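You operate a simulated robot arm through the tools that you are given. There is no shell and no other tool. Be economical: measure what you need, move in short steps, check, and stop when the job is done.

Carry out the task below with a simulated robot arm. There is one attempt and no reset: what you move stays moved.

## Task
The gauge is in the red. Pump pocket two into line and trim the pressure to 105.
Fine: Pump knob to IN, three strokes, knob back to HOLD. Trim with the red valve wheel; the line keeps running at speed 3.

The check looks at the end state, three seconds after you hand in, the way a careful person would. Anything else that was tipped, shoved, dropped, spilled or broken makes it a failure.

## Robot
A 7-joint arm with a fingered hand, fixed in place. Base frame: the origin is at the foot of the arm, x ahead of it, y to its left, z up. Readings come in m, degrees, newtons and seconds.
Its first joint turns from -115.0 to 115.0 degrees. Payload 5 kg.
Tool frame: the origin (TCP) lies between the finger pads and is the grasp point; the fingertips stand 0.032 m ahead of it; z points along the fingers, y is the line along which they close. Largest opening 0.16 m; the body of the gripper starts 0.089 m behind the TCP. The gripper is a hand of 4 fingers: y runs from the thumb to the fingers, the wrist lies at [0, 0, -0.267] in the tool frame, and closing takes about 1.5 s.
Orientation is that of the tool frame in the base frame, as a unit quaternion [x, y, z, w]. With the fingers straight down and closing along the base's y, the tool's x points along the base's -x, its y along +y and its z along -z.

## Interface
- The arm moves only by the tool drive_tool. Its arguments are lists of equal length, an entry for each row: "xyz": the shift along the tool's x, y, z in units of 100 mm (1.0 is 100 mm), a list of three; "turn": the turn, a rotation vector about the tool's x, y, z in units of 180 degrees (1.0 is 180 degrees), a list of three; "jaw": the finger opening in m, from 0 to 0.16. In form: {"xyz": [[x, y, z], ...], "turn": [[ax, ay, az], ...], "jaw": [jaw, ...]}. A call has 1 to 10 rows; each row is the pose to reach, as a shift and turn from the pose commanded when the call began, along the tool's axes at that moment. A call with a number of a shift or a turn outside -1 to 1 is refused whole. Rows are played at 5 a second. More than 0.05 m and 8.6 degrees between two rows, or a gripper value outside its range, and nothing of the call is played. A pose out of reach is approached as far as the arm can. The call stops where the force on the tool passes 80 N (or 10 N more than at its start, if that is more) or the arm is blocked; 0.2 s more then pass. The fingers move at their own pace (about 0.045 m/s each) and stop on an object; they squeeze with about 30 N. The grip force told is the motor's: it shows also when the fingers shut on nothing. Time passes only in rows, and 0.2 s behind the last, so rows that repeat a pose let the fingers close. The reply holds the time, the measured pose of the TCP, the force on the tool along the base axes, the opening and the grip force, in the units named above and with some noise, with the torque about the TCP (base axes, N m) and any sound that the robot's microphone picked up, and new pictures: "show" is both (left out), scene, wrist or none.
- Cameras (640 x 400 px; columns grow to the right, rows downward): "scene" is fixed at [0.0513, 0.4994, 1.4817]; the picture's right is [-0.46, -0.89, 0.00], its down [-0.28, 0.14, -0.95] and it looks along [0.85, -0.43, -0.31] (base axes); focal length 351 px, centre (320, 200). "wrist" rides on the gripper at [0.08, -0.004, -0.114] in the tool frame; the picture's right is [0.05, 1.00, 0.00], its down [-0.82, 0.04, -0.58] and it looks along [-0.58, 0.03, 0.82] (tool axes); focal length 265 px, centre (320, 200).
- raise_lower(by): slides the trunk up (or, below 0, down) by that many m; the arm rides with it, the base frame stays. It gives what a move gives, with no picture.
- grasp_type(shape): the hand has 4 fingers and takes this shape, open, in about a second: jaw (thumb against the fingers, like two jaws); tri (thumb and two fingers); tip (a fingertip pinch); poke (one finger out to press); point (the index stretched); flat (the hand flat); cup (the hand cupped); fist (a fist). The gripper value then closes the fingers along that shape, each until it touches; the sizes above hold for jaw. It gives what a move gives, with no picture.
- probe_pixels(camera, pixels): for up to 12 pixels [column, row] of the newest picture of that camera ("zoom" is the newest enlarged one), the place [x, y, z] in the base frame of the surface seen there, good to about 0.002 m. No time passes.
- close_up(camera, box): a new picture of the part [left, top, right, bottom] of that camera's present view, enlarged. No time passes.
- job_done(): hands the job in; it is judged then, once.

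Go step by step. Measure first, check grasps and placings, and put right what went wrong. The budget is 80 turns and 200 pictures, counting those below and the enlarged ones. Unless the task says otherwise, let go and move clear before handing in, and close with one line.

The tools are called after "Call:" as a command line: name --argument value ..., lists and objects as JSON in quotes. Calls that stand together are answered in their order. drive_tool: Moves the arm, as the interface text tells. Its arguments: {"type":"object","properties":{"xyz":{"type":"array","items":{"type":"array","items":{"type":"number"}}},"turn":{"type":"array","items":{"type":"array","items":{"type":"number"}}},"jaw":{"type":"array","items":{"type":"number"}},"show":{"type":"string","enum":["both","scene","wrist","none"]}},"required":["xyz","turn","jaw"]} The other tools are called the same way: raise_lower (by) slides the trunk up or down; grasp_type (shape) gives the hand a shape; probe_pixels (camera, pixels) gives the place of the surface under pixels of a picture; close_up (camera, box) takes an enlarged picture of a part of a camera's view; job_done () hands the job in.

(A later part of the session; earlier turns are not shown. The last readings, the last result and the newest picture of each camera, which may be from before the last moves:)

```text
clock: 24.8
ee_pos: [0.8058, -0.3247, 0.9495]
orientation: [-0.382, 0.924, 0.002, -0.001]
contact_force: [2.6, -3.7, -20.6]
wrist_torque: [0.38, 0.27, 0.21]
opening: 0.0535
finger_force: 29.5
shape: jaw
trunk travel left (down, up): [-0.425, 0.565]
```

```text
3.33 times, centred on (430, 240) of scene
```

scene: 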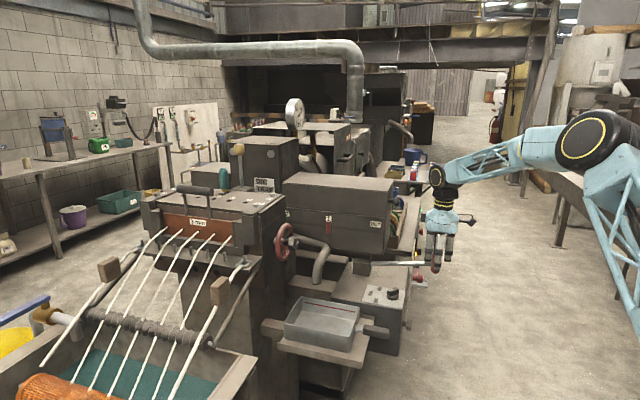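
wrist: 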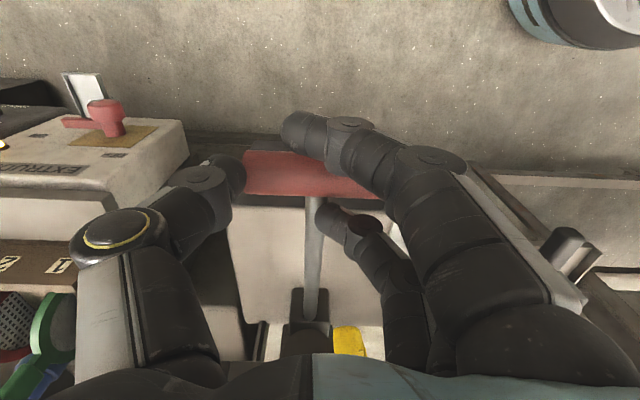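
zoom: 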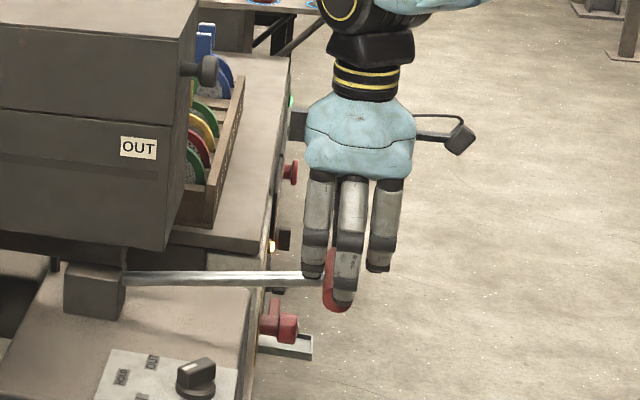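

The lever didn't rise; the fingers slid up with 20 N resisting. Now I'll try pushing down, watching the force.

Call:
drive_tool --xyz '[[0, 0, 0.15], [0, 0, 0.3], [0, 0, 0.4], [0, 0, 0.5], [0, 0, 0.6]]' --turn '[[0, 0, 0], [0, 0, 0], [0, 0, 0], [0, 0, 0], [0, 0, 0]]' --jaw '[0, 0, 0, 0, 0]' --show "wrist"

Call:
close_up --camera "scene" --box '[370, 180, 490, 300]'

```text
clock: 26.0
ee_pos: [0.8026, -0.3247, 0.8894]
orientation: [-0.382, 0.924, 0.002, -0.001]
contact_force: [-19.8, -21.8, 6.2]
wrist_torque: [0.32, 0.25, 0.14]
opening: 0.0543
finger_force: 30.1
shape: jaw
trunk travel left (down, up): [-0.425, 0.565]
```

wrist: 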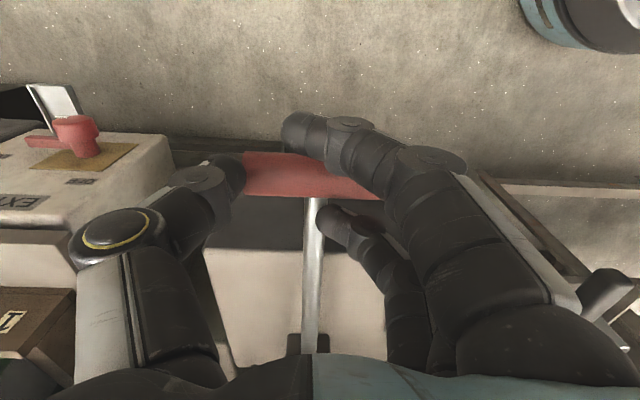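

```text
3.33 times, centred on (430, 240) of scene
```

zoom: 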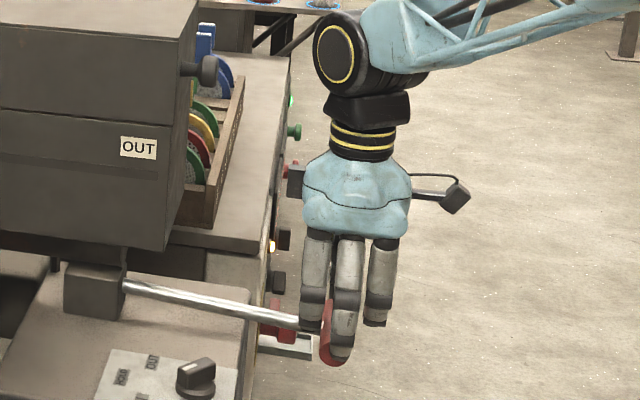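

The lever does swing down. I'll keep going to the bottom stop, allowing a little for the arc.

Call:
drive_tool --xyz '[[0.05, 0, 0.1], [0.05, 0, 0.2], [0.05, 0, 0.3], [0.03, 0, 0.4]]' --turn '[[0, 0, 0], [0, 0, 0], [0, 0, 0], [0, 0, 0]]' --jaw '[0, 0, 0, 0]' --show "wrist"

Call:
close_up --camera "scene" --box '[270, 180, 490, 320]'

Call:
close_up --camera "scene" --box '[270, 80, 350, 130]'

```text
clock: 27.0
ee_pos: [0.8024, -0.3232, 0.8514]
orientation: [-0.383, 0.924, 0.001, 0.001]
contact_force: [3.7, 2.9, 17.2]
wrist_torque: [0.33, -0.16, 0.41]
opening: 0.0384
finger_force: 30.0
shape: jaw
trunk travel left (down, up): [-0.425, 0.565]
```

wrist: 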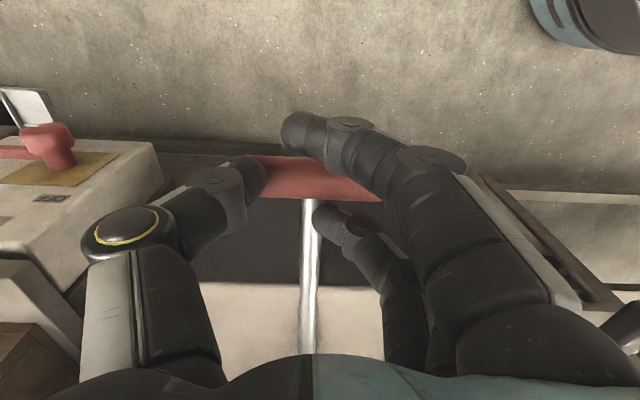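

```text
2.86 times, centred on (380, 250) of scene
```

zoom: 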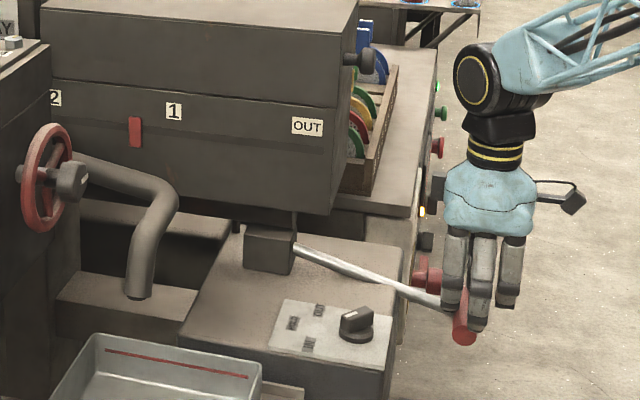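

```text
8.00 times, centred on (310, 105) of scene
```

zoom: 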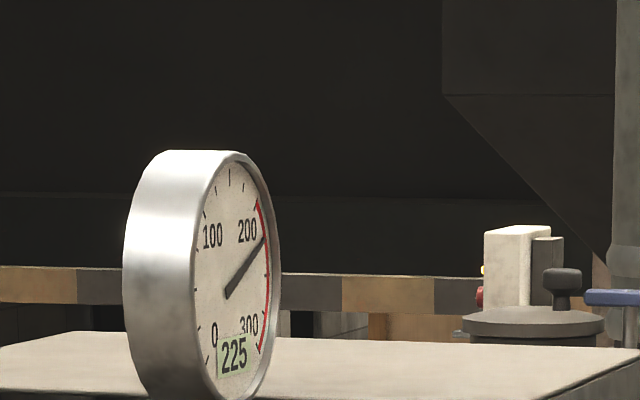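

The red marker moved about a third of the way from 1 to 2. I'll press 15 mm further to make sure the stroke is complete.

Call:
drive_tool --xyz '[[0, 0, 0.08], [-0.02, 0, 0.15]]' --turn '[[0, 0, 0], [0, 0, 0]]' --jaw '[0, 0]' --show "none"

Call:
close_up --camera "scene" --box '[270, 180, 490, 320]'

```text
clock: 27.5
ee_pos: [0.8039, -0.3258, 0.8513]
orientation: [-0.383, 0.924, -0.002, 0.004]
contact_force: [-13.5, 2.6, 34.7]
wrist_torque: [0.88, 0.53, 0.65]
opening: 0.0379
finger_force: 29.7
shape: jaw
trunk travel left (down, up): [-0.425, 0.565]
stopped in row 2: the force on the tool passed its limit (the readings are from after the stop); the commanded pose is now the measured one
```

```text
2.86 times, centred on (380, 250) of scene
```

zoom: 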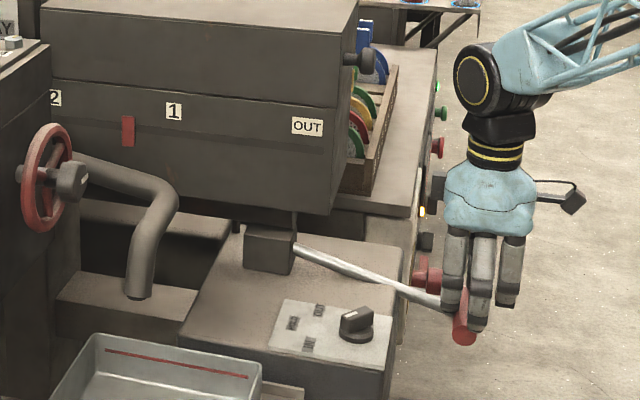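

That was the bottom stop, and the marker has settled at about a third. Now I'll raise the lever to the top.

Call:
drive_tool --xyz '[[0.02, 0, -0.15], [0.04, 0, -0.3], [0.05, 0, -0.45], [0.05, 0, -0.6], [0.03, 0, -0.75], [0.0, 0, -0.9], [0, 0, -1.0]]' --turn '[[0, 0, 0], [0, 0, 0], [0, 0, 0], [0, 0, 0], [0, 0, 0], [0, 0, 0], [0, 0, 0]]' --jaw '[0, 0, 0, 0, 0, 0, 0]' --show "wrist"

Call:
close_up --camera "scene" --box '[270, 180, 490, 320]'

```text
clock: 29.1
ee_pos: [0.8055, -0.3269, 0.9475]
orientation: [-0.382, 0.924, -0.002, 0.002]
contact_force: [-0.5, -9.5, 2.4]
wrist_torque: [-0.1, 0.18, -0.08]
opening: 0.0354
finger_force: 30.1
shape: jaw
trunk travel left (down, up): [-0.425, 0.565]
```

wrist: 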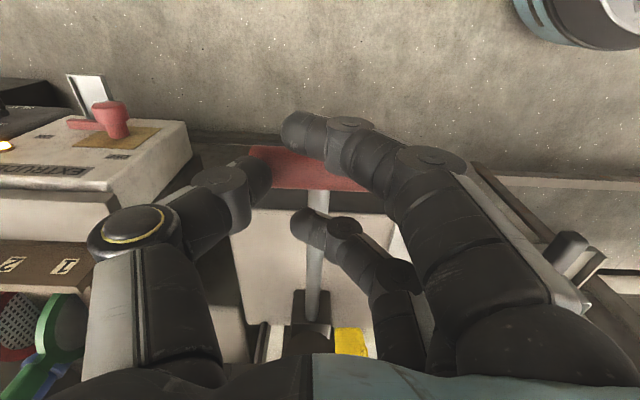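

```text
2.86 times, centred on (380, 250) of scene
```

zoom: 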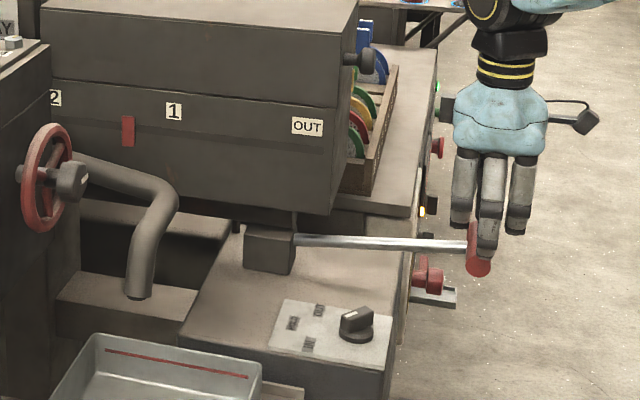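

The lever is back up or nearly so. I'll lift 15 mm more to be sure, then do stroke two (down 0.11).

Call:
drive_tool --xyz '[[0, 0, -0.08], [0, 0, -0.15], [0, 0, -0.15]]' --turn '[[0, 0, 0], [0, 0, 0], [0, 0, 0]]' --jaw '[0, 0, 0]' --show "none"

Call:
close_up --camera "scene" --box '[370, 180, 490, 300]'

```text
clock: 29.9
ee_pos: [0.8051, -0.3248, 0.962]
orientation: [-0.383, 0.924, 0.0, 0.0]
contact_force: [-3.8, 3.5, -2.0]
wrist_torque: [0.03, 0.04, 0.07]
opening: 0.0285
finger_force: 30.2
shape: jaw
trunk travel left (down, up): [-0.425, 0.565]
```

```text
3.33 times, centred on (430, 240) of scene
```

zoom: 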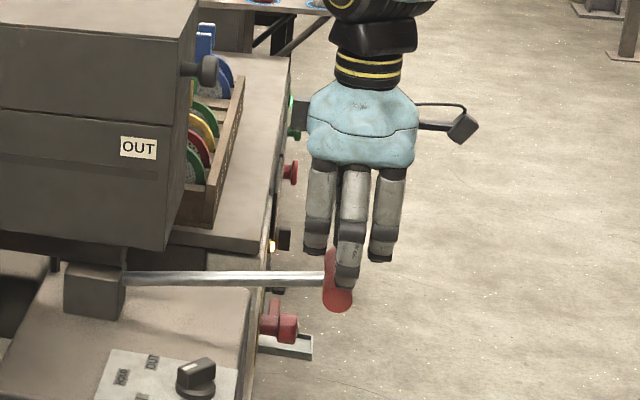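

The lever is at its top stop (zoom bar end 337,310 matches the original). I'll regrip lower, with TCP at the bar centre.

Call:
drive_tool --xyz '[[0, 0, -0.1], [0, 0, -0.2], [0, 0, -0.2], [0, 0, -0.2], [0, 0, 0.1], [0, 0, 0.5], [0, 0, 0.52]]' --turn '[[0, 0, 0], [0, 0, 0], [0, 0, 0], [0, 0, 0], [0, 0, 0], [0, 0, 0], [0, 0, 0]]' --jaw '[0.05, 0.09, 0.13, 0.14, 0.14, 0.14, 0.14]' --show "none"

Call:
drive_tool --xyz '[[0, 0, 0], [0, 0, 0], [0, 0, 0], [0, 0, 0], [0, 0, 0], [0, 0, 0], [0, 0, 0], [0, 0, 0]]' --turn '[[0, 0, 0], [0, 0, 0], [0, 0, 0], [0, 0, 0], [0, 0, 0], [0, 0, 0], [0, 0, 0], [0, 0, 0]]' --jaw '[0.12, 0.1, 0.08, 0.06, 0.04, 0.02, 0, 0]' --show "wrist"

Call:
close_up --camera "scene" --box '[270, 180, 490, 320]'

```text
clock: 31.5
ee_pos: [0.8055, -0.326, 0.9091]
orientation: [-0.382, 0.924, -0.002, 0.002]
contact_force: [0.4, 0.4, 0.5]
wrist_torque: [0.0, -0.01, 0.02]
opening: 0.1396
finger_force: 0.1
shape: jaw
trunk travel left (down, up): [-0.425, 0.565]
```

```text
clock: 33.3
ee_pos: [0.8058, -0.3256, 0.9095]
orientation: [-0.383, 0.924, 0.0, 0.002]
contact_force: [0.3, -0.3, -0.8]
wrist_torque: [0.0, -0.01, 0.02]
opening: 0.0576
finger_force: 0.1
shape: jaw
trunk travel left (down, up): [-0.425, 0.565]
```

wrist: 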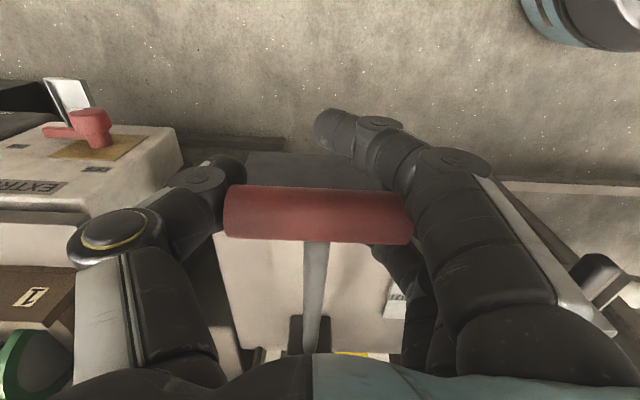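

```text
2.86 times, centred on (380, 250) of scene
```

zoom: 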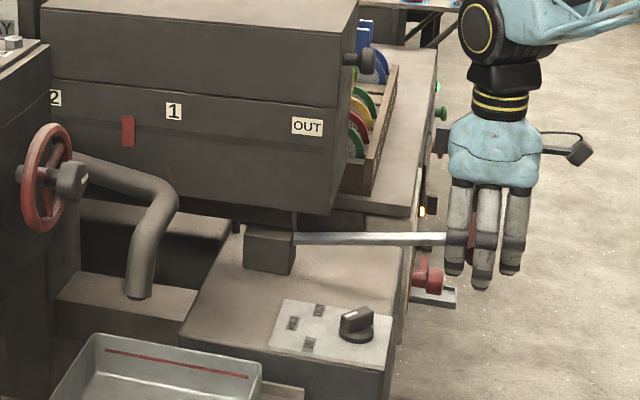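

Thumb and fingers are on the bar. I'll settle the squeeze and make stroke two.

Call:
drive_tool --xyz '[[0, 0, 0], [0, 0, 0], [0.02, 0, 0.15], [0.04, 0, 0.3], [0.05, 0, 0.45], [0.05, 0, 0.6], [0.03, 0, 0.75], [0.01, 0, 0.85], [0.0, 0, 0.92], [0, 0, 0.92]]' --turn '[[0, 0, 0], [0, 0, 0], [0, 0, 0], [0, 0, 0], [0, 0, 0], [0, 0, 0], [0, 0, 0], [0, 0, 0], [0, 0, 0], [0, 0, 0]]' --jaw '[0, 0, 0, 0, 0, 0, 0, 0, 0, 0]' --show "wrist"

Call:
close_up --camera "scene" --box '[270, 180, 490, 320]'

```text
clock: 35.5
ee_pos: [0.8063, -0.3261, 0.8167]
orientation: [-0.382, 0.924, -0.002, 0.003]
contact_force: [27.0, -10.4, 7.6]
wrist_torque: [-0.06, -0.16, 0.25]
opening: 0.0441
finger_force: 29.5
shape: jaw
trunk travel left (down, up): [-0.425, 0.565]
```

wrist: 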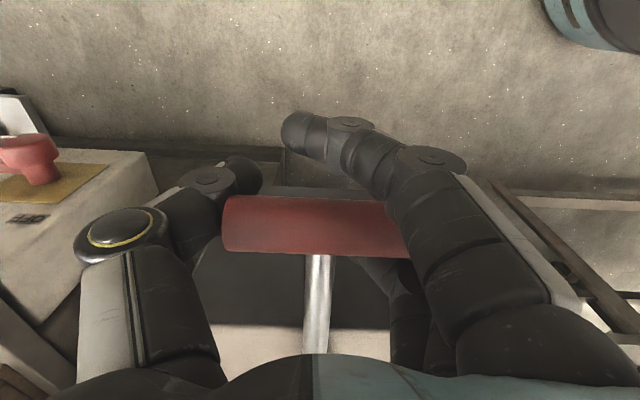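

```text
2.86 times, centred on (380, 250) of scene
```

zoom: 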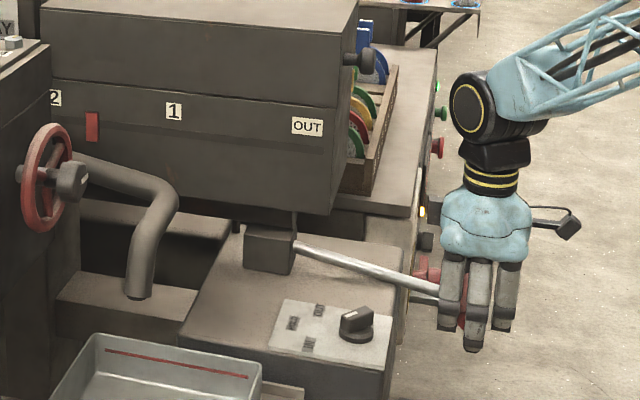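

The marker moved on (zoom 92,127). The lever looks slightly short of the bottom, so I'll press a bit more.

Call:
drive_tool --xyz '[[0, 0, 0.08], [-0.02, 0, 0.16], [-0.02, 0, 0.2]]' --turn '[[0, 0, 0], [0, 0, 0], [0, 0, 0]]' --jaw '[0, 0, 0]' --show "none"

Call:
close_up --camera "scene" --box '[270, 180, 490, 320]'

```text
clock: 36.3
ee_pos: [0.8093, -0.3231, 0.7982]
orientation: [-0.383, 0.924, -0.003, 0.003]
contact_force: [37.6, -7.4, 13.4]
wrist_torque: [-0.14, -0.17, 0.54]
opening: 0.0438
finger_force: 29.9
shape: jaw
trunk travel left (down, up): [-0.425, 0.565]
```

```text
2.86 times, centred on (380, 250) of scene
```

zoom: 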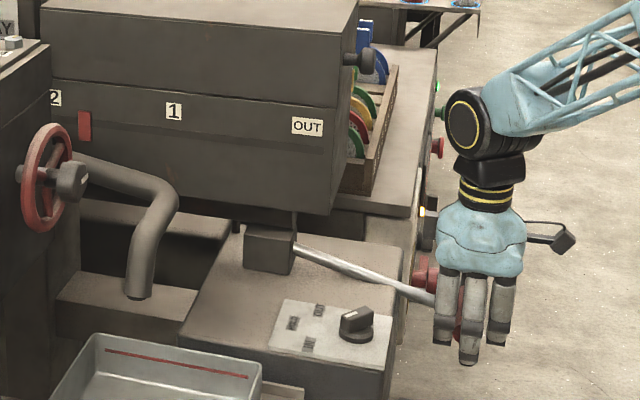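

Stroke two is complete at the bottom. Now I'll lift fully to the top.

Call:
drive_tool --xyz '[[0.02, 0, -0.15], [0.04, 0, -0.3], [0.05, 0, -0.45], [0.05, 0, -0.6], [0.03, 0, -0.75], [0.0, 0, -0.9], [0, 0, -1.0], [0, 0, -1.0]]' --turn '[[0, 0, 0], [0, 0, 0], [0, 0, 0], [0, 0, 0], [0, 0, 0], [0, 0, 0], [0, 0, 0], [0, 0, 0]]' --jaw '[0, 0, 0, 0, 0, 0, 0, 0]' --show "none"

Call:
drive_tool --xyz '[[0, 0, -0.15], [0, 0, -0.3], [0, 0, -0.4]]' --turn '[[0, 0, 0], [0, 0, 0], [0, 0, 0]]' --jaw '[0, 0, 0]' --show "wrist"

Call:
close_up --camera "scene" --box '[370, 180, 490, 300]'

```text
clock: 38.1
ee_pos: [0.8061, -0.3281, 0.8972]
orientation: [-0.381, 0.924, -0.001, 0.002]
contact_force: [0.8, -36.9, 2.8]
wrist_torque: [-0.49, -0.11, -1.16]
opening: 0.0432
finger_force: 29.8
shape: jaw
trunk travel left (down, up): [-0.425, 0.565]
```

```text
clock: 38.7
ee_pos: [0.8049, -0.3261, 0.9045]
orientation: [-0.383, 0.924, 0.006, -0.006]
contact_force: [20.6, -22.5, -42.3]
wrist_torque: [-0.34, 0.18, -0.74]
opening: 0.0461
finger_force: 29.9
shape: jaw
trunk travel left (down, up): [-0.425, 0.565]
stopped in row 2: the force on the tool passed its limit (the readings are from after the stop); the commanded pose is now the measured one
```

wrist: 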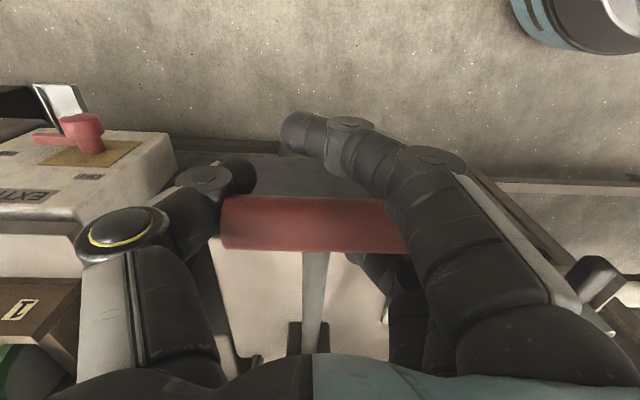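

```text
3.33 times, centred on (430, 240) of scene
```

zoom: 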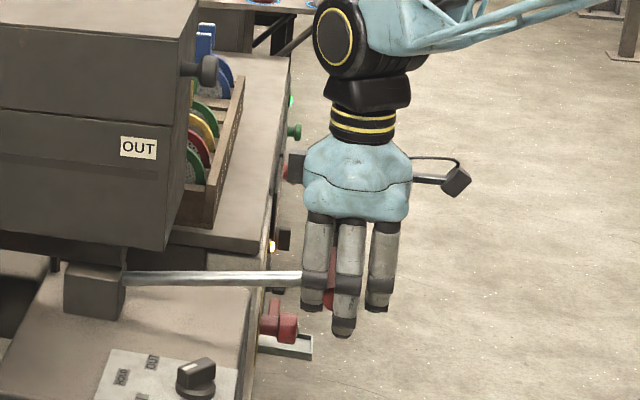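

The top stop was felt (42 N). Stroke three now, down to the bottom stop.

Call:
drive_tool --xyz '[[0.02, 0, 0.15], [0.04, 0, 0.3], [0.05, 0, 0.45], [0.05, 0, 0.6], [0.03, 0, 0.75], [0.01, 0, 0.85], [0.0, 0, 0.92], [-0.02, 0, 1.0], [-0.02, 0, 1.0]]' --turn '[[0, 0, 0], [0, 0, 0], [0, 0, 0], [0, 0, 0], [0, 0, 0], [0, 0, 0], [0, 0, 0], [0, 0, 0], [0, 0, 0]]' --jaw '[0, 0, 0, 0, 0, 0, 0, 0, 0]' --show "none"

Call:
close_up --camera "scene" --box '[270, 180, 490, 320]'

Call:
close_up --camera "scene" --box '[270, 80, 350, 130]'

```text
clock: 40.7
ee_pos: [0.8058, -0.3223, 0.8128]
orientation: [-0.383, 0.924, 0.002, -0.003]
contact_force: [39.6, -21.1, 9.3]
wrist_torque: [-0.03, -0.25, 0.55]
opening: 0.0472
finger_force: 30.1
shape: jaw
trunk travel left (down, up): [-0.425, 0.565]
```

```text
2.86 times, centred on (380, 250) of scene
```

zoom: 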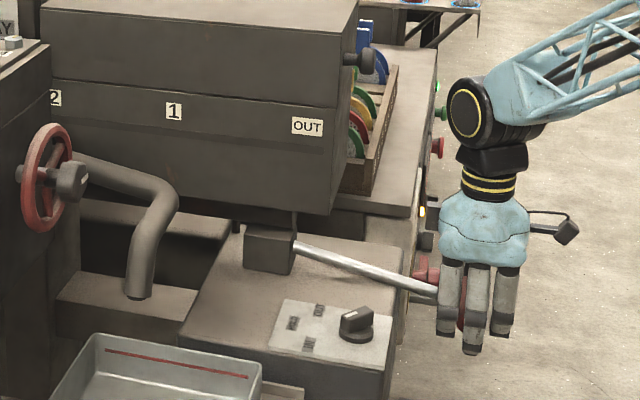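

```text
8.00 times, centred on (310, 105) of scene
```

zoom: 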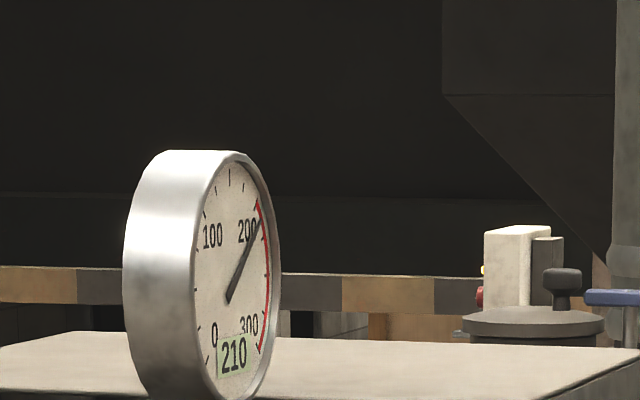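

The marker is now hidden by the wheel, around position 2, and the gauge is dropping (210). I'll press slightly further to be sure of the bottom.

Call:
drive_tool --xyz '[[0, 0, 0.08], [-0.02, 0, 0.16], [-0.02, 0, 0.16], [-0.02, 0, 0.16]]' --turn '[[0, 0, 0], [0, 0, 0], [0, 0, 0], [0, 0, 0]]' --jaw '[0, 0, 0, 0]' --show "none"

Call:
close_up --camera "scene" --box '[260, 190, 340, 240]'

Call:
close_up --camera "scene" --box '[270, 80, 350, 130]'

```text
clock: 41.7
ee_pos: [0.8073, -0.3206, 0.7972]
orientation: [-0.382, 0.924, 0.002, -0.002]
contact_force: [46.9, -13.9, 13.8]
wrist_torque: [-0.15, -0.32, 0.91]
opening: 0.0471
finger_force: 30.2
shape: jaw
trunk travel left (down, up): [-0.425, 0.565]
```

```text
8.00 times, centred on (300, 215) of scene
```

zoom: 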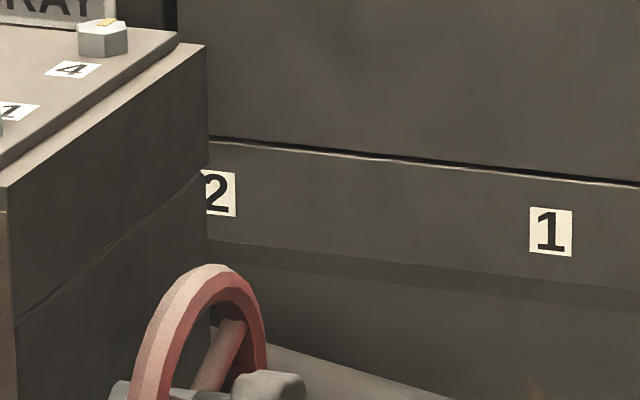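

```text
8.00 times, centred on (310, 105) of scene
```

zoom: 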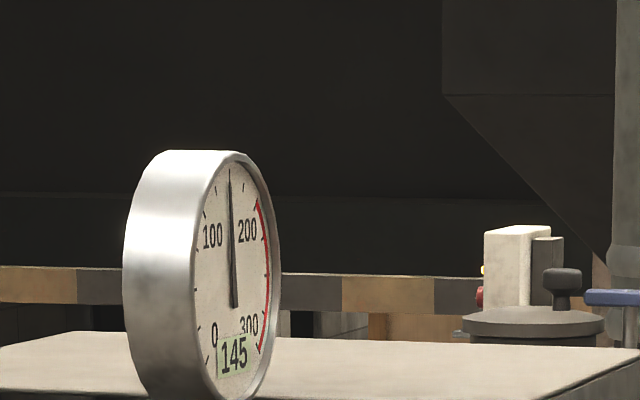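

Pocket two is in line and pressure is dropping (145). I'll return the lever to its top rest position.

Call:
drive_tool --xyz '[[0.02, 0, -0.15], [0.04, 0, -0.3], [0.05, 0, -0.45], [0.05, 0, -0.6], [0.03, 0, -0.75], [0.0, 0, -0.9], [0, 0, -1.0], [0, 0, -1.0]]' --turn '[[0, 0, 0], [0, 0, 0], [0, 0, 0], [0, 0, 0], [0, 0, 0], [0, 0, 0], [0, 0, 0], [0, 0, 0]]' --jaw '[0, 0, 0, 0, 0, 0, 0, 0]' --show "none"

Call:
drive_tool --xyz '[[0, 0, -0.1], [0, 0, -0.1], [0, 0, -0.1], [0, 0, -0.1], [0, 0, -0.1], [0, 0, -0.1], [0, 0, -0.5], [0, 0, -1.0]]' --turn '[[0, 0, 0], [0, 0, 0], [0, 0, 0], [0, 0, 0], [0, 0, 0], [0, 0, 0], [0, 0, 0], [0, 0, 0]]' --jaw '[0, 0.04, 0.08, 0.12, 0.14, 0.14, 0.14, 0.14]' --show "none"

Call:
close_up --camera "scene" --box '[370, 180, 490, 300]'

Call:
close_up --camera "scene" --box '[270, 80, 350, 130]'

```text
clock: 43.5
ee_pos: [0.8041, -0.3254, 0.8965]
orientation: [-0.382, 0.924, 0.003, -0.005]
contact_force: [1.3, -46.5, 4.5]
wrist_torque: [-0.26, -0.16, -1.24]
opening: 0.0459
finger_force: 30.3
shape: jaw
trunk travel left (down, up): [-0.425, 0.565]
```

```text
clock: 45.3
ee_pos: [0.8057, -0.3192, 0.9969]
orientation: [-0.382, 0.924, 0.004, -0.003]
contact_force: [-0.8, 0.2, 0.2]
wrist_torque: [-0.01, -0.03, 0.01]
opening: 0.1397
finger_force: 0.1
shape: jaw
trunk travel left (down, up): [-0.425, 0.565]
```

```text
3.33 times, centred on (430, 240) of scene
```

zoom: 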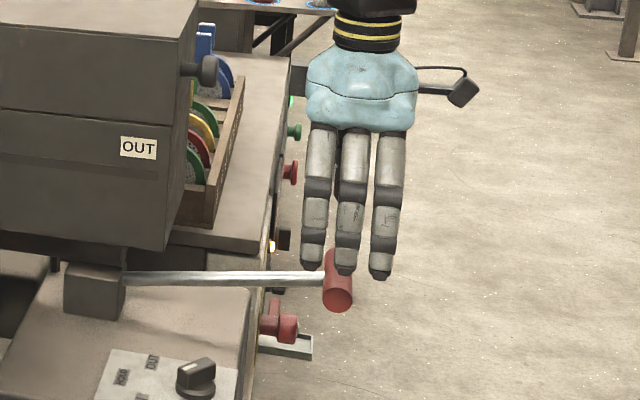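

```text
8.00 times, centred on (310, 105) of scene
```

zoom: 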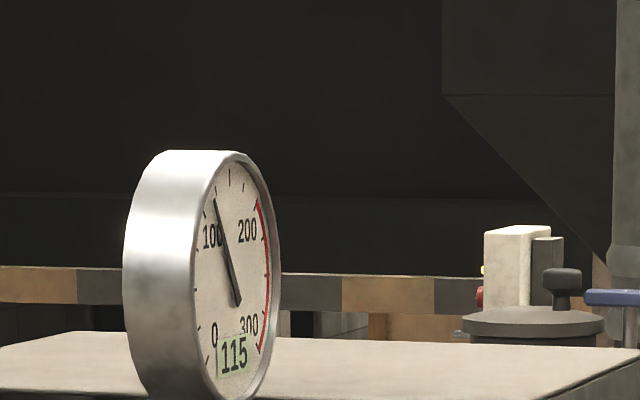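

The lever is back at the top and the gauge reads 115, still settling. Next I'll go back over the knob to return it to HOLD.

Call:
drive_tool --xyz '[[0, 0.45, -0.1], [0, 0.9, -0.1], [-0.3, 1.0, -0.1], [-0.7, 1.0, -0.1]]' --turn '[[0, 0, 0], [0, 0, 0], [0, 0, 0], [0, 0, 0]]' --jaw '[0.12, 0.1, 0.08, 0.06]' --show "none"

Call:
drive_tool --xyz '[[0, 0.3, 0], [-0.2, 0.3, 0], [-0.4, 0.3, 0], [-0.5, 0.3, 0], [-0.5, 0.3, 0]]' --turn '[[0, 0, -0.04], [0, 0, -0.08], [0, 0, -0.12], [0, 0, -0.16], [0, 0, -0.19]]' --jaw '[0.06, 0.06, 0.06, 0.05, 0.05]'

```text
clock: 46.3
ee_pos: [0.7836, -0.2, 1.0064]
orientation: [-0.382, 0.924, 0.005, -0.004]
contact_force: [0.4, -0.4, 0.5]
wrist_torque: [0.03, 0.0, -0.02]
opening: 0.0609
finger_force: 0.1
shape: jaw
trunk travel left (down, up): [-0.425, 0.565]
```

```text
clock: 47.5
ee_pos: [0.7962, -0.1485, 1.0088]
orientation: [-0.636, 0.771, 0.004, -0.004]
contact_force: [-9.6, -18.6, 0.3]
wrist_torque: [0.75, -0.45, -1.45]
opening: 0.0487
finger_force: 0.1
shape: jaw
trunk travel left (down, up): [-0.425, 0.565]
```

scene: 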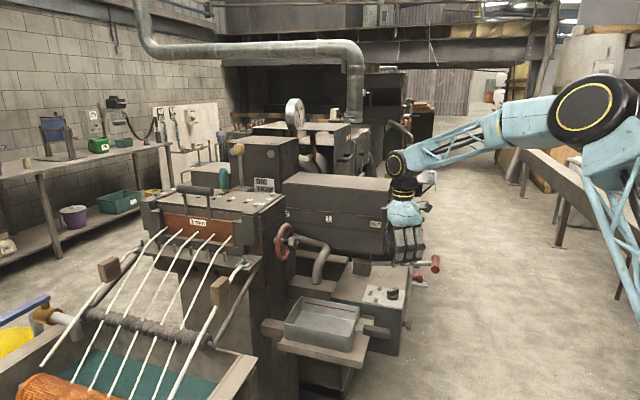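
wrist: 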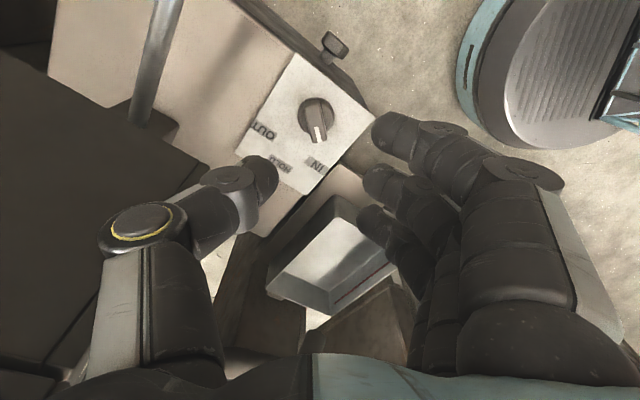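

Force (−10,−19) shows the thumb knuckle brushing the box edge. I'll back off a little, narrow the opening to 0.04 and yaw to ~70° before descending.

Call:
drive_tool --xyz '[[0.05, 0.1, 0], [0.05, 0.1, 0], [0.03, 0.05, 0]]' --turn '[[0, 0, 0.02], [0, 0, 0.05], [0, 0, 0.05]]' --jaw '[0.045, 0.04, 0.04]' --show "wrist"

Call:
close_up --camera "scene" --box '[350, 180, 450, 310]'

```text
clock: 48.3
ee_pos: [0.7941, -0.1463, 1.007]
orientation: [-0.575, 0.818, 0.006, -0.002]
contact_force: [0.7, -0.4, 0.1]
wrist_torque: [-0.01, 0.01, -0.05]
opening: 0.0404
finger_force: 0.0
shape: jaw
trunk travel left (down, up): [-0.425, 0.565]
```

wrist: 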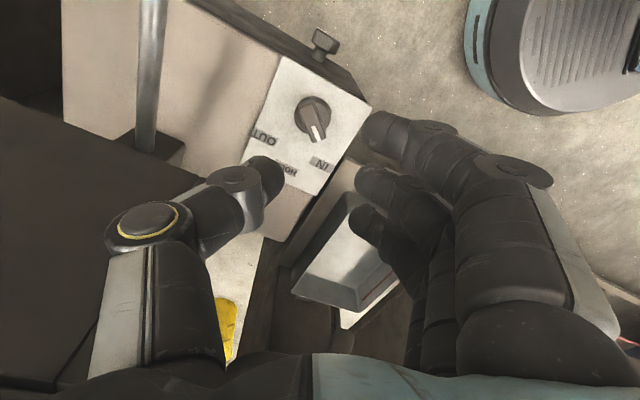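

```text
3.08 times, centred on (400, 245) of scene
```

zoom: 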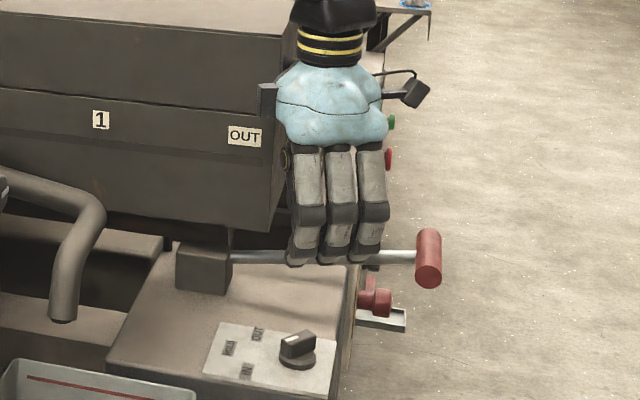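

Clear of contact now. I'll descend to z≈0.92, just above the knob.

Call:
drive_tool --xyz '[[-0.05, -0.02, 0.3], [-0.05, -0.02, 0.6], [-0.05, -0.02, 0.85]]' --turn '[[0, 0, 0], [0, 0, 0], [0, 0, 0]]' --jaw '[0.045, 0.05, 0.05]' --show "wrist"

Call:
close_up --camera "wrist" --box '[220, 70, 440, 230]'

```text
clock: 49.1
ee_pos: [0.7951, -0.1408, 0.9224]
orientation: [-0.576, 0.818, 0.005, -0.003]
contact_force: [-0.1, -0.5, -0.6]
wrist_torque: [0.0, 0.03, 0.03]
opening: 0.0494
finger_force: 0.2
shape: jaw
trunk travel left (down, up): [-0.425, 0.565]
```

wrist: 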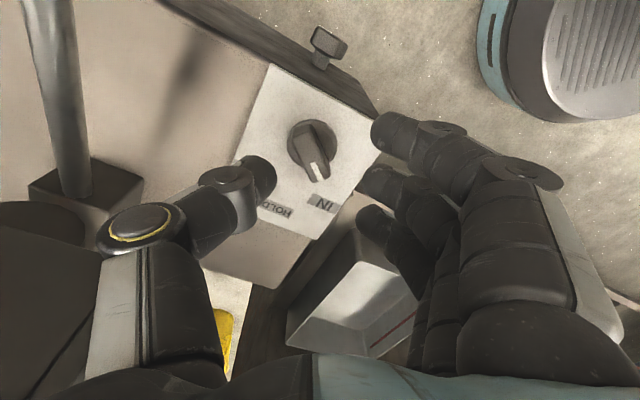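

```text
2.50 times, centred on (330, 150) of wrist
```

zoom: 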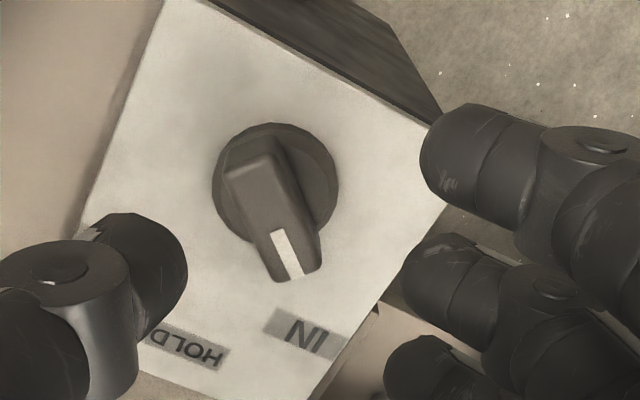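

Aligned over the knob. I'll descend 34 mm, then close.

Call:
drive_tool --xyz '[[0, -0.04, 0.15], [0, -0.04, 0.34], [0, -0.04, 0.34], [0, -0.04, 0.34], [0, -0.04, 0.34], [0, -0.04, 0.34], [0, -0.04, 0.34], [0, -0.04, 0.34]]' --turn '[[0, 0, 0], [0, 0, 0], [0, 0, -0.03], [0, 0, -0.05], [0, 0, -0.05], [0, 0, -0.05], [0, 0, -0.05], [0, 0, -0.05]]' --jaw '[0.05, 0.05, 0.035, 0.02, 0.01, 0, 0, 0]' --show "wrist"

Call:
close_up --camera "wrist" --box '[220, 90, 440, 270]'

```text
clock: 50.9
ee_pos: [0.799, -0.1417, 0.8888]
orientation: [-0.637, 0.771, 0.004, -0.002]
contact_force: [12.3, -1.0, 2.1]
wrist_torque: [0.04, 0.14, 0.04]
opening: 0.0034
finger_force: 30.2
shape: jaw
trunk travel left (down, up): [-0.425, 0.565]
```

wrist: 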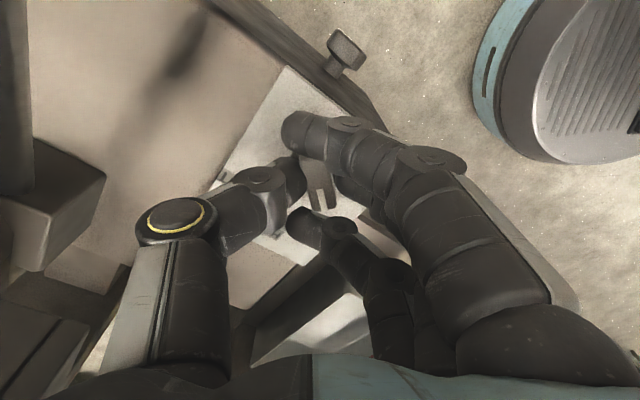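

```text
2.22 times, centred on (330, 180) of wrist
```

zoom: 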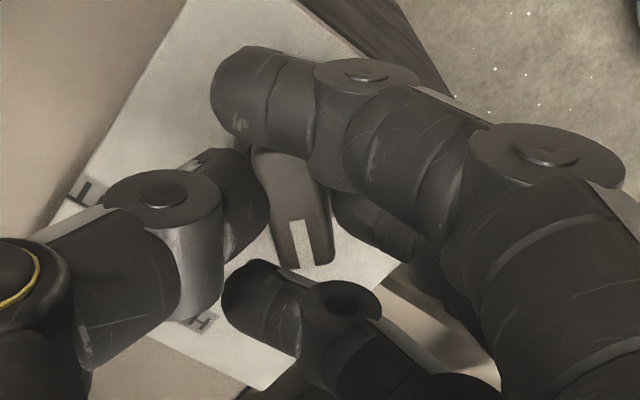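

The grip is firm at 30 N. I'll turn back 45° clockwise (tool z +0.245) to HOLD.

Call:
drive_tool --xyz '[[0, 0, 0], [0, 0, 0], [0, 0, 0], [0, 0, 0], [0, 0, 0], [0, 0, 0], [0, 0, 0]]' --turn '[[0, 0, 0.04], [0, 0, 0.08], [0, 0, 0.12], [0, 0, 0.16], [0, 0, 0.2], [0, 0, 0.23], [0, 0, 0.245]]' --jaw '[0, 0, 0, 0, 0, 0, 0]' --show "none"

Call:
drive_tool --xyz '[[0, 0, 0], [0, 0, 0], [0, 0, 0], [0, 0, 0], [0, 0, -0.3], [0, 0, -0.7], [0, 0, -1.0]]' --turn '[[0, 0, 0], [0, 0, 0], [0, 0, 0], [0, 0, 0], [0, 0, 0], [0, 0, 0], [0, 0, 0]]' --jaw '[0.02, 0.04, 0.06, 0.07, 0.07, 0.07, 0.07]' --show "wrist"

Call:
close_up --camera "wrist" --box '[220, 50, 440, 230]'

Call:
close_up --camera "scene" --box '[350, 270, 430, 320]'

Call:
close_up --camera "scene" --box '[270, 80, 350, 130]'

```text
clock: 52.5
ee_pos: [0.7992, -0.1426, 0.8878]
orientation: [-0.302, 0.953, 0.003, -0.003]
contact_force: [15.9, 1.7, 5.9]
wrist_torque: [0.47, -0.14, 0.02]
opening: 0.0032
finger_force: 29.6
shape: jaw
trunk travel left (down, up): [-0.425, 0.565]
```

```text
clock: 54.1
ee_pos: [0.8001, -0.1419, 0.9889]
orientation: [-0.302, 0.953, 0.004, -0.004]
contact_force: [-0.1, 0.0, 0.9]
wrist_torque: [0.01, -0.01, -0.02]
opening: 0.0692
finger_force: 0.1
shape: jaw
trunk travel left (down, up): [-0.425, 0.565]
```

wrist: 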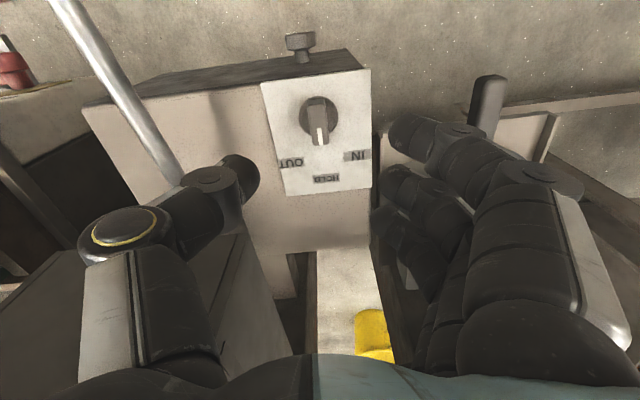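

```text
2.22 times, centred on (330, 140) of wrist
```

zoom: 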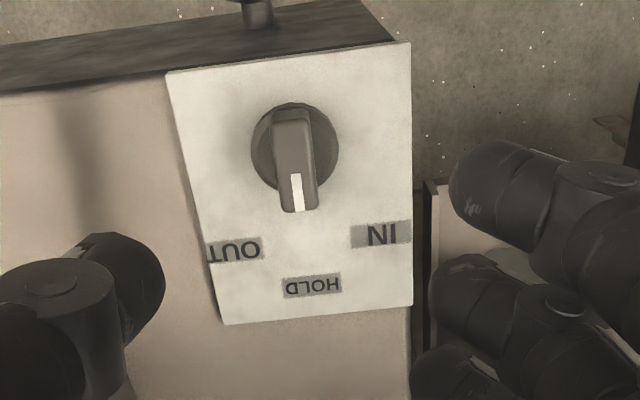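

```text
8.00 times, centred on (390, 295) of scene
```

zoom: 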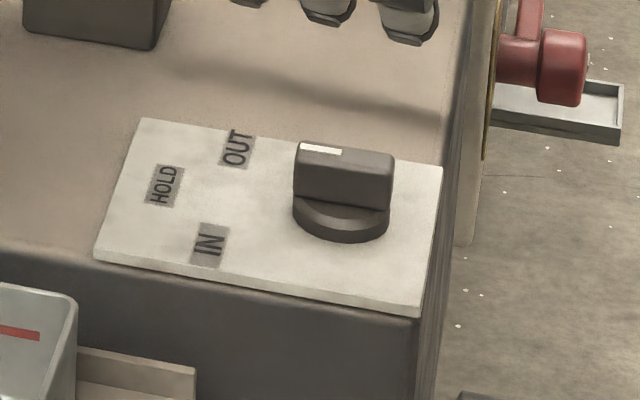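

```text
8.00 times, centred on (310, 105) of scene
```

zoom: 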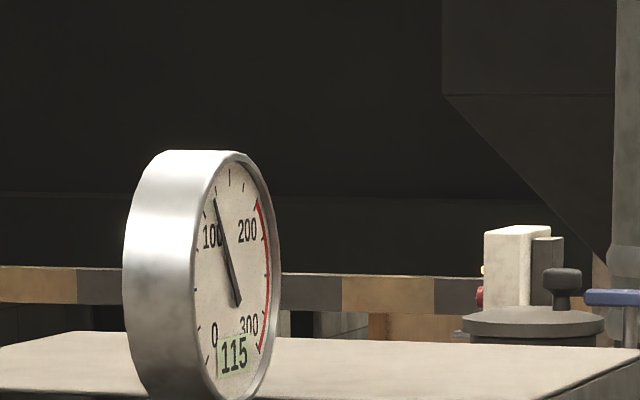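

The knob is back at HOLD and the gauge has settled at 115, so it needs −10. Now I'll study the red wheel while moving clear.

Call:
close_up --camera "scene" --box '[265, 215, 313, 265]'

Call:
drive_tool --xyz '[[0.4, 0, -0.3], [0.8, 0, -0.6], [1.0, 0, -0.9]]' --turn '[[0, 0, 0], [0, 0, 0], [0, 0, 0]]' --jaw '[0.07, 0.07, 0.07]'

```text
8.00 times, centred on (289, 240) of scene
```

zoom: 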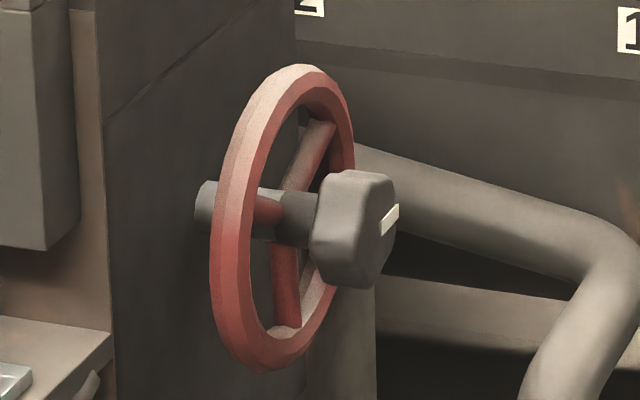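

```text
clock: 54.9
ee_pos: [0.7189, -0.1994, 1.0792]
orientation: [-0.301, 0.953, 0.004, -0.004]
contact_force: [-0.6, -0.3, -0.2]
wrist_torque: [-0.02, 0.02, -0.01]
opening: 0.0693
finger_force: 0.0
shape: jaw
trunk travel left (down, up): [-0.425, 0.565]
```

scene: 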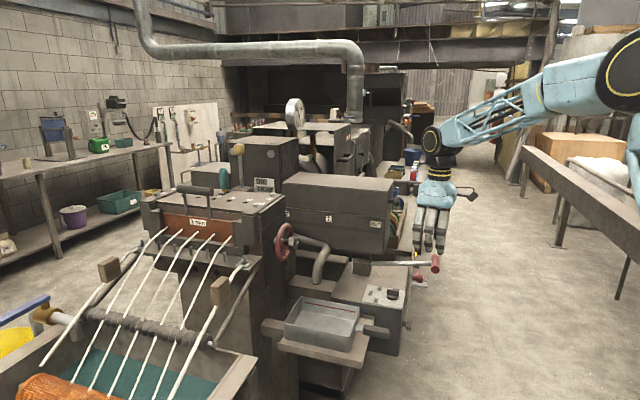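
wrist: 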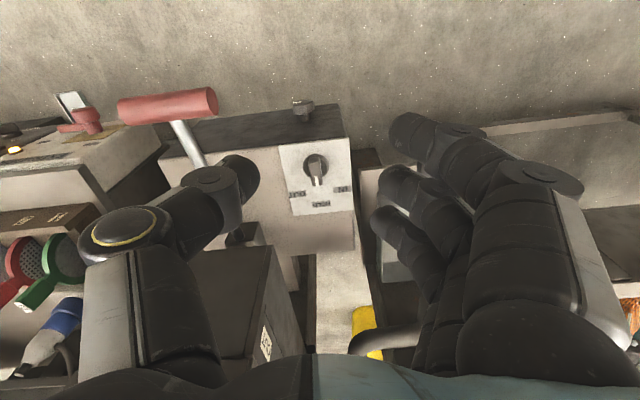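

Next I'll probe the wheel and hub geometry in the zoom picture.

Call:
close_up --camera "scene" --box '[265, 215, 313, 265]'

Call:
probe_pixels --camera "zoom" --pixels '[[340, 180], [330, 210], [335, 275], [388, 220], [385, 195], [375, 275], [300, 72], [265, 362], [222, 240], [335, 120], [285, 180], [150, 150]]'

```text
8.00 times, centred on (289, 240) of scene
```

zoom: 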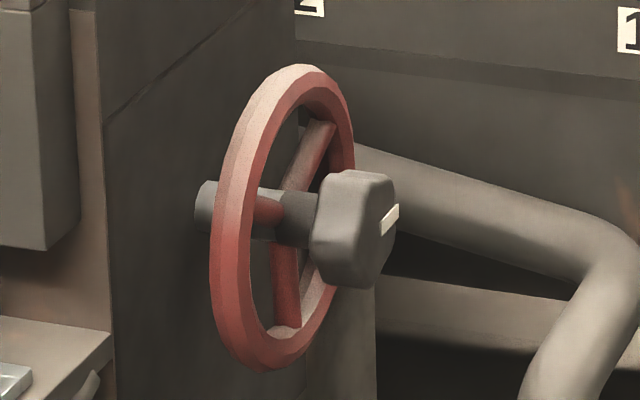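

```text
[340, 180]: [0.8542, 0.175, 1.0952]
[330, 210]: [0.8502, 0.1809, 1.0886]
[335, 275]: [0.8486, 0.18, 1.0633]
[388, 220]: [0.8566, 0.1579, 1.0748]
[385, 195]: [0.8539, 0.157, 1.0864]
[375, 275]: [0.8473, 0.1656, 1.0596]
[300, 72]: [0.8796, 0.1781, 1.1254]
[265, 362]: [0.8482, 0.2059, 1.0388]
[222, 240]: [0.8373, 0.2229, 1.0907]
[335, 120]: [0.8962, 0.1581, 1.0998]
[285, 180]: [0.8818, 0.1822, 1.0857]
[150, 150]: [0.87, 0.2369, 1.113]
```

The wheel axis points along −t, at centre about (0.866,0.19,1.08), and the hub's front face is near (0.855,0.163). I'll probe the pipe elbow as an obstacle, then bring the hand to yaw 45° in free space in front of the wheel.

Call:
probe_pixels --camera "scene" --pixels '[[326, 248], [318, 278], [329, 255], [310, 240], [352, 265], [314, 305], [350, 310], [272, 320]]'

Call:
drive_tool --xyz '[[0.2, 0.4, -0.2], [0.2, 0.8, -0.4], [0.2, 1.0, -0.7]]' --turn '[[0, 0, -0.02], [0, 0, -0.04], [0, 0, -0.056]]' --jaw '[0.08, 0.08, 0.08]' --show "none"

```text
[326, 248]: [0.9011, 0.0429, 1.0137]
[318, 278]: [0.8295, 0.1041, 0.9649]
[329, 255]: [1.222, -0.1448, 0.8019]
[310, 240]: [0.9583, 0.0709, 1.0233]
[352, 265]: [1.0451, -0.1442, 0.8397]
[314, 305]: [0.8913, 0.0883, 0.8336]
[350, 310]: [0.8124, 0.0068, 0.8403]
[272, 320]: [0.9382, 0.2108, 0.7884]
```

```text
clock: 55.7
ee_pos: [0.6453, -0.1311, 1.1517]
orientation: [-0.385, 0.923, 0.004, -0.005]
contact_force: [0.0, -0.7, 0.6]
wrist_torque: [0.01, -0.01, 0.01]
opening: 0.0792
finger_force: 0.0
shape: jaw
trunk travel left (down, up): [-0.425, 0.565]
```

Clearances are acceptable. I'll move in front of the wheel and start tilting the hand to point horizontally at the hub (about tool −y).

Call:
drive_tool --xyz '[[-0.35, 0.2, 0], [-0.7, 0.45, 0], [-1.0, 0.71, 0]]' --turn '[[0, 0, 0], [0, 0, 0], [0, 0, 0]]' --jaw '[0.08, 0.08, 0.08]' --show "none"

Call:
drive_tool --xyz '[[0, 0, 0], [0, 0, 0], [0, 0, 0], [0, 0, 0], [0, 0, 0], [0, 0, 0], [0, 0, 0]]' --turn '[[0, -0.045, 0], [0, -0.09, 0], [0, -0.135, 0], [0, -0.18, 0], [0, -0.225, 0], [0, -0.27, 0], [0, -0.31, 0]]' --jaw '[0.08, 0.08, 0.08, 0.08, 0.08, 0.08, 0.08]'

```text
clock: 56.5
ee_pos: [0.6667, -0.0086, 1.1509]
orientation: [-0.385, 0.923, 0.004, -0.004]
contact_force: [1.1, -0.5, -0.1]
wrist_torque: [-0.04, 0.02, -0.05]
opening: 0.0792
finger_force: 0.2
shape: jaw
trunk travel left (down, up): [-0.425, 0.565]
```

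```text
clock: 58.3
ee_pos: [0.6557, 0.1333, 1.1122]
orientation: [-0.428, 0.788, 0.233, 0.376]
contact_force: [1.1, 0.8, -0.1]
wrist_torque: [-0.07, 0.01, -0.03]
opening: 0.08
finger_force: 0.2
shape: jaw
out of reach, approached as far as the arm can: row 5
trunk travel left (down, up): [-0.425, 0.565]
stopped in row 7: the arm was blocked; the commanded pose is now the measured one
```

scene: 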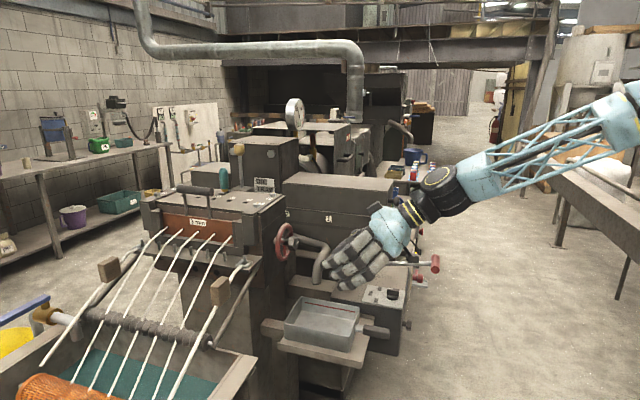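
wrist: 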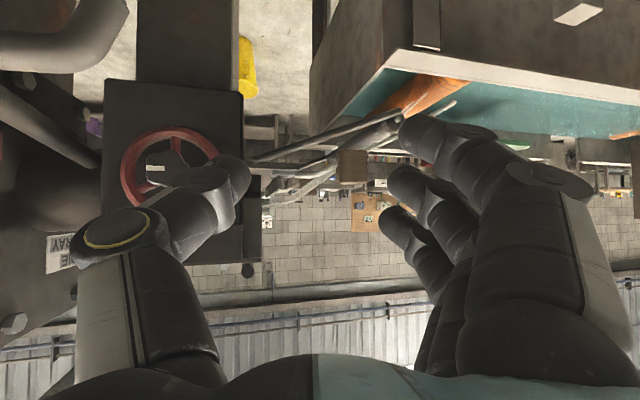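

The pitch is out of reach this close in with the trunk this high. I'll raise the hand relative to the trunk (up 0.12 m), then lower the trunk so the forearm comes in flatter.

Call:
drive_tool --xyz '[[-0.3, 0.02, -0.24], [-0.6, 0.03, -0.48], [-0.95, 0.05, -0.73]]' --turn '[[0, 0, 0], [0, 0, 0], [0, 0, 0]]' --jaw '[0.08, 0.08, 0.08]' --show "none"

Call:
raise_lower --by -0.12

```text
clock: 59.1
ee_pos: [0.6579, 0.13, 1.2331]
orientation: [-0.428, 0.787, 0.234, 0.377]
contact_force: [1.1, -0.1, -0.5]
wrist_torque: [0.02, 0.0, 0.03]
opening: 0.0798
finger_force: 0.1
shape: jaw
trunk travel left (down, up): [-0.425, 0.565]
```

```text
clock: 60.6
ee_pos: [0.656, 0.1307, 1.1115]
orientation: [-0.427, 0.788, 0.234, 0.377]
contact_force: [-0.5, 0.1, -0.3]
wrist_torque: [0.0, 0.01, 0.0]
opening: 0.0799
finger_force: 0.0
shape: jaw
trunk travel left (down, up): [-0.305, 0.685]
```

That worked; I'll repeat it once more.

Call:
drive_tool --xyz '[[-0.3, 0.02, -0.24], [-0.6, 0.03, -0.48], [-0.95, 0.05, -0.73]]' --turn '[[0, 0, 0], [0, 0, 0], [0, 0, 0]]' --jaw '[0.08, 0.08, 0.08]' --show "none"

Call:
raise_lower --by -0.12

```text
clock: 61.4
ee_pos: [0.6579, 0.1288, 1.2333]
orientation: [-0.427, 0.788, 0.233, 0.377]
contact_force: [-0.6, -0.8, 0.1]
wrist_torque: [-0.01, 0.03, 0.01]
opening: 0.08
finger_force: 0.0
shape: jaw
trunk travel left (down, up): [-0.305, 0.685]
```

```text
clock: 62.9
ee_pos: [0.6583, 0.1293, 1.1136]
orientation: [-0.427, 0.788, 0.234, 0.377]
contact_force: [0.0, -0.3, -0.2]
wrist_torque: [-0.01, -0.02, 0.06]
opening: 0.0799
finger_force: 0.0
shape: jaw
trunk travel left (down, up): [-0.185, 0.805]
```

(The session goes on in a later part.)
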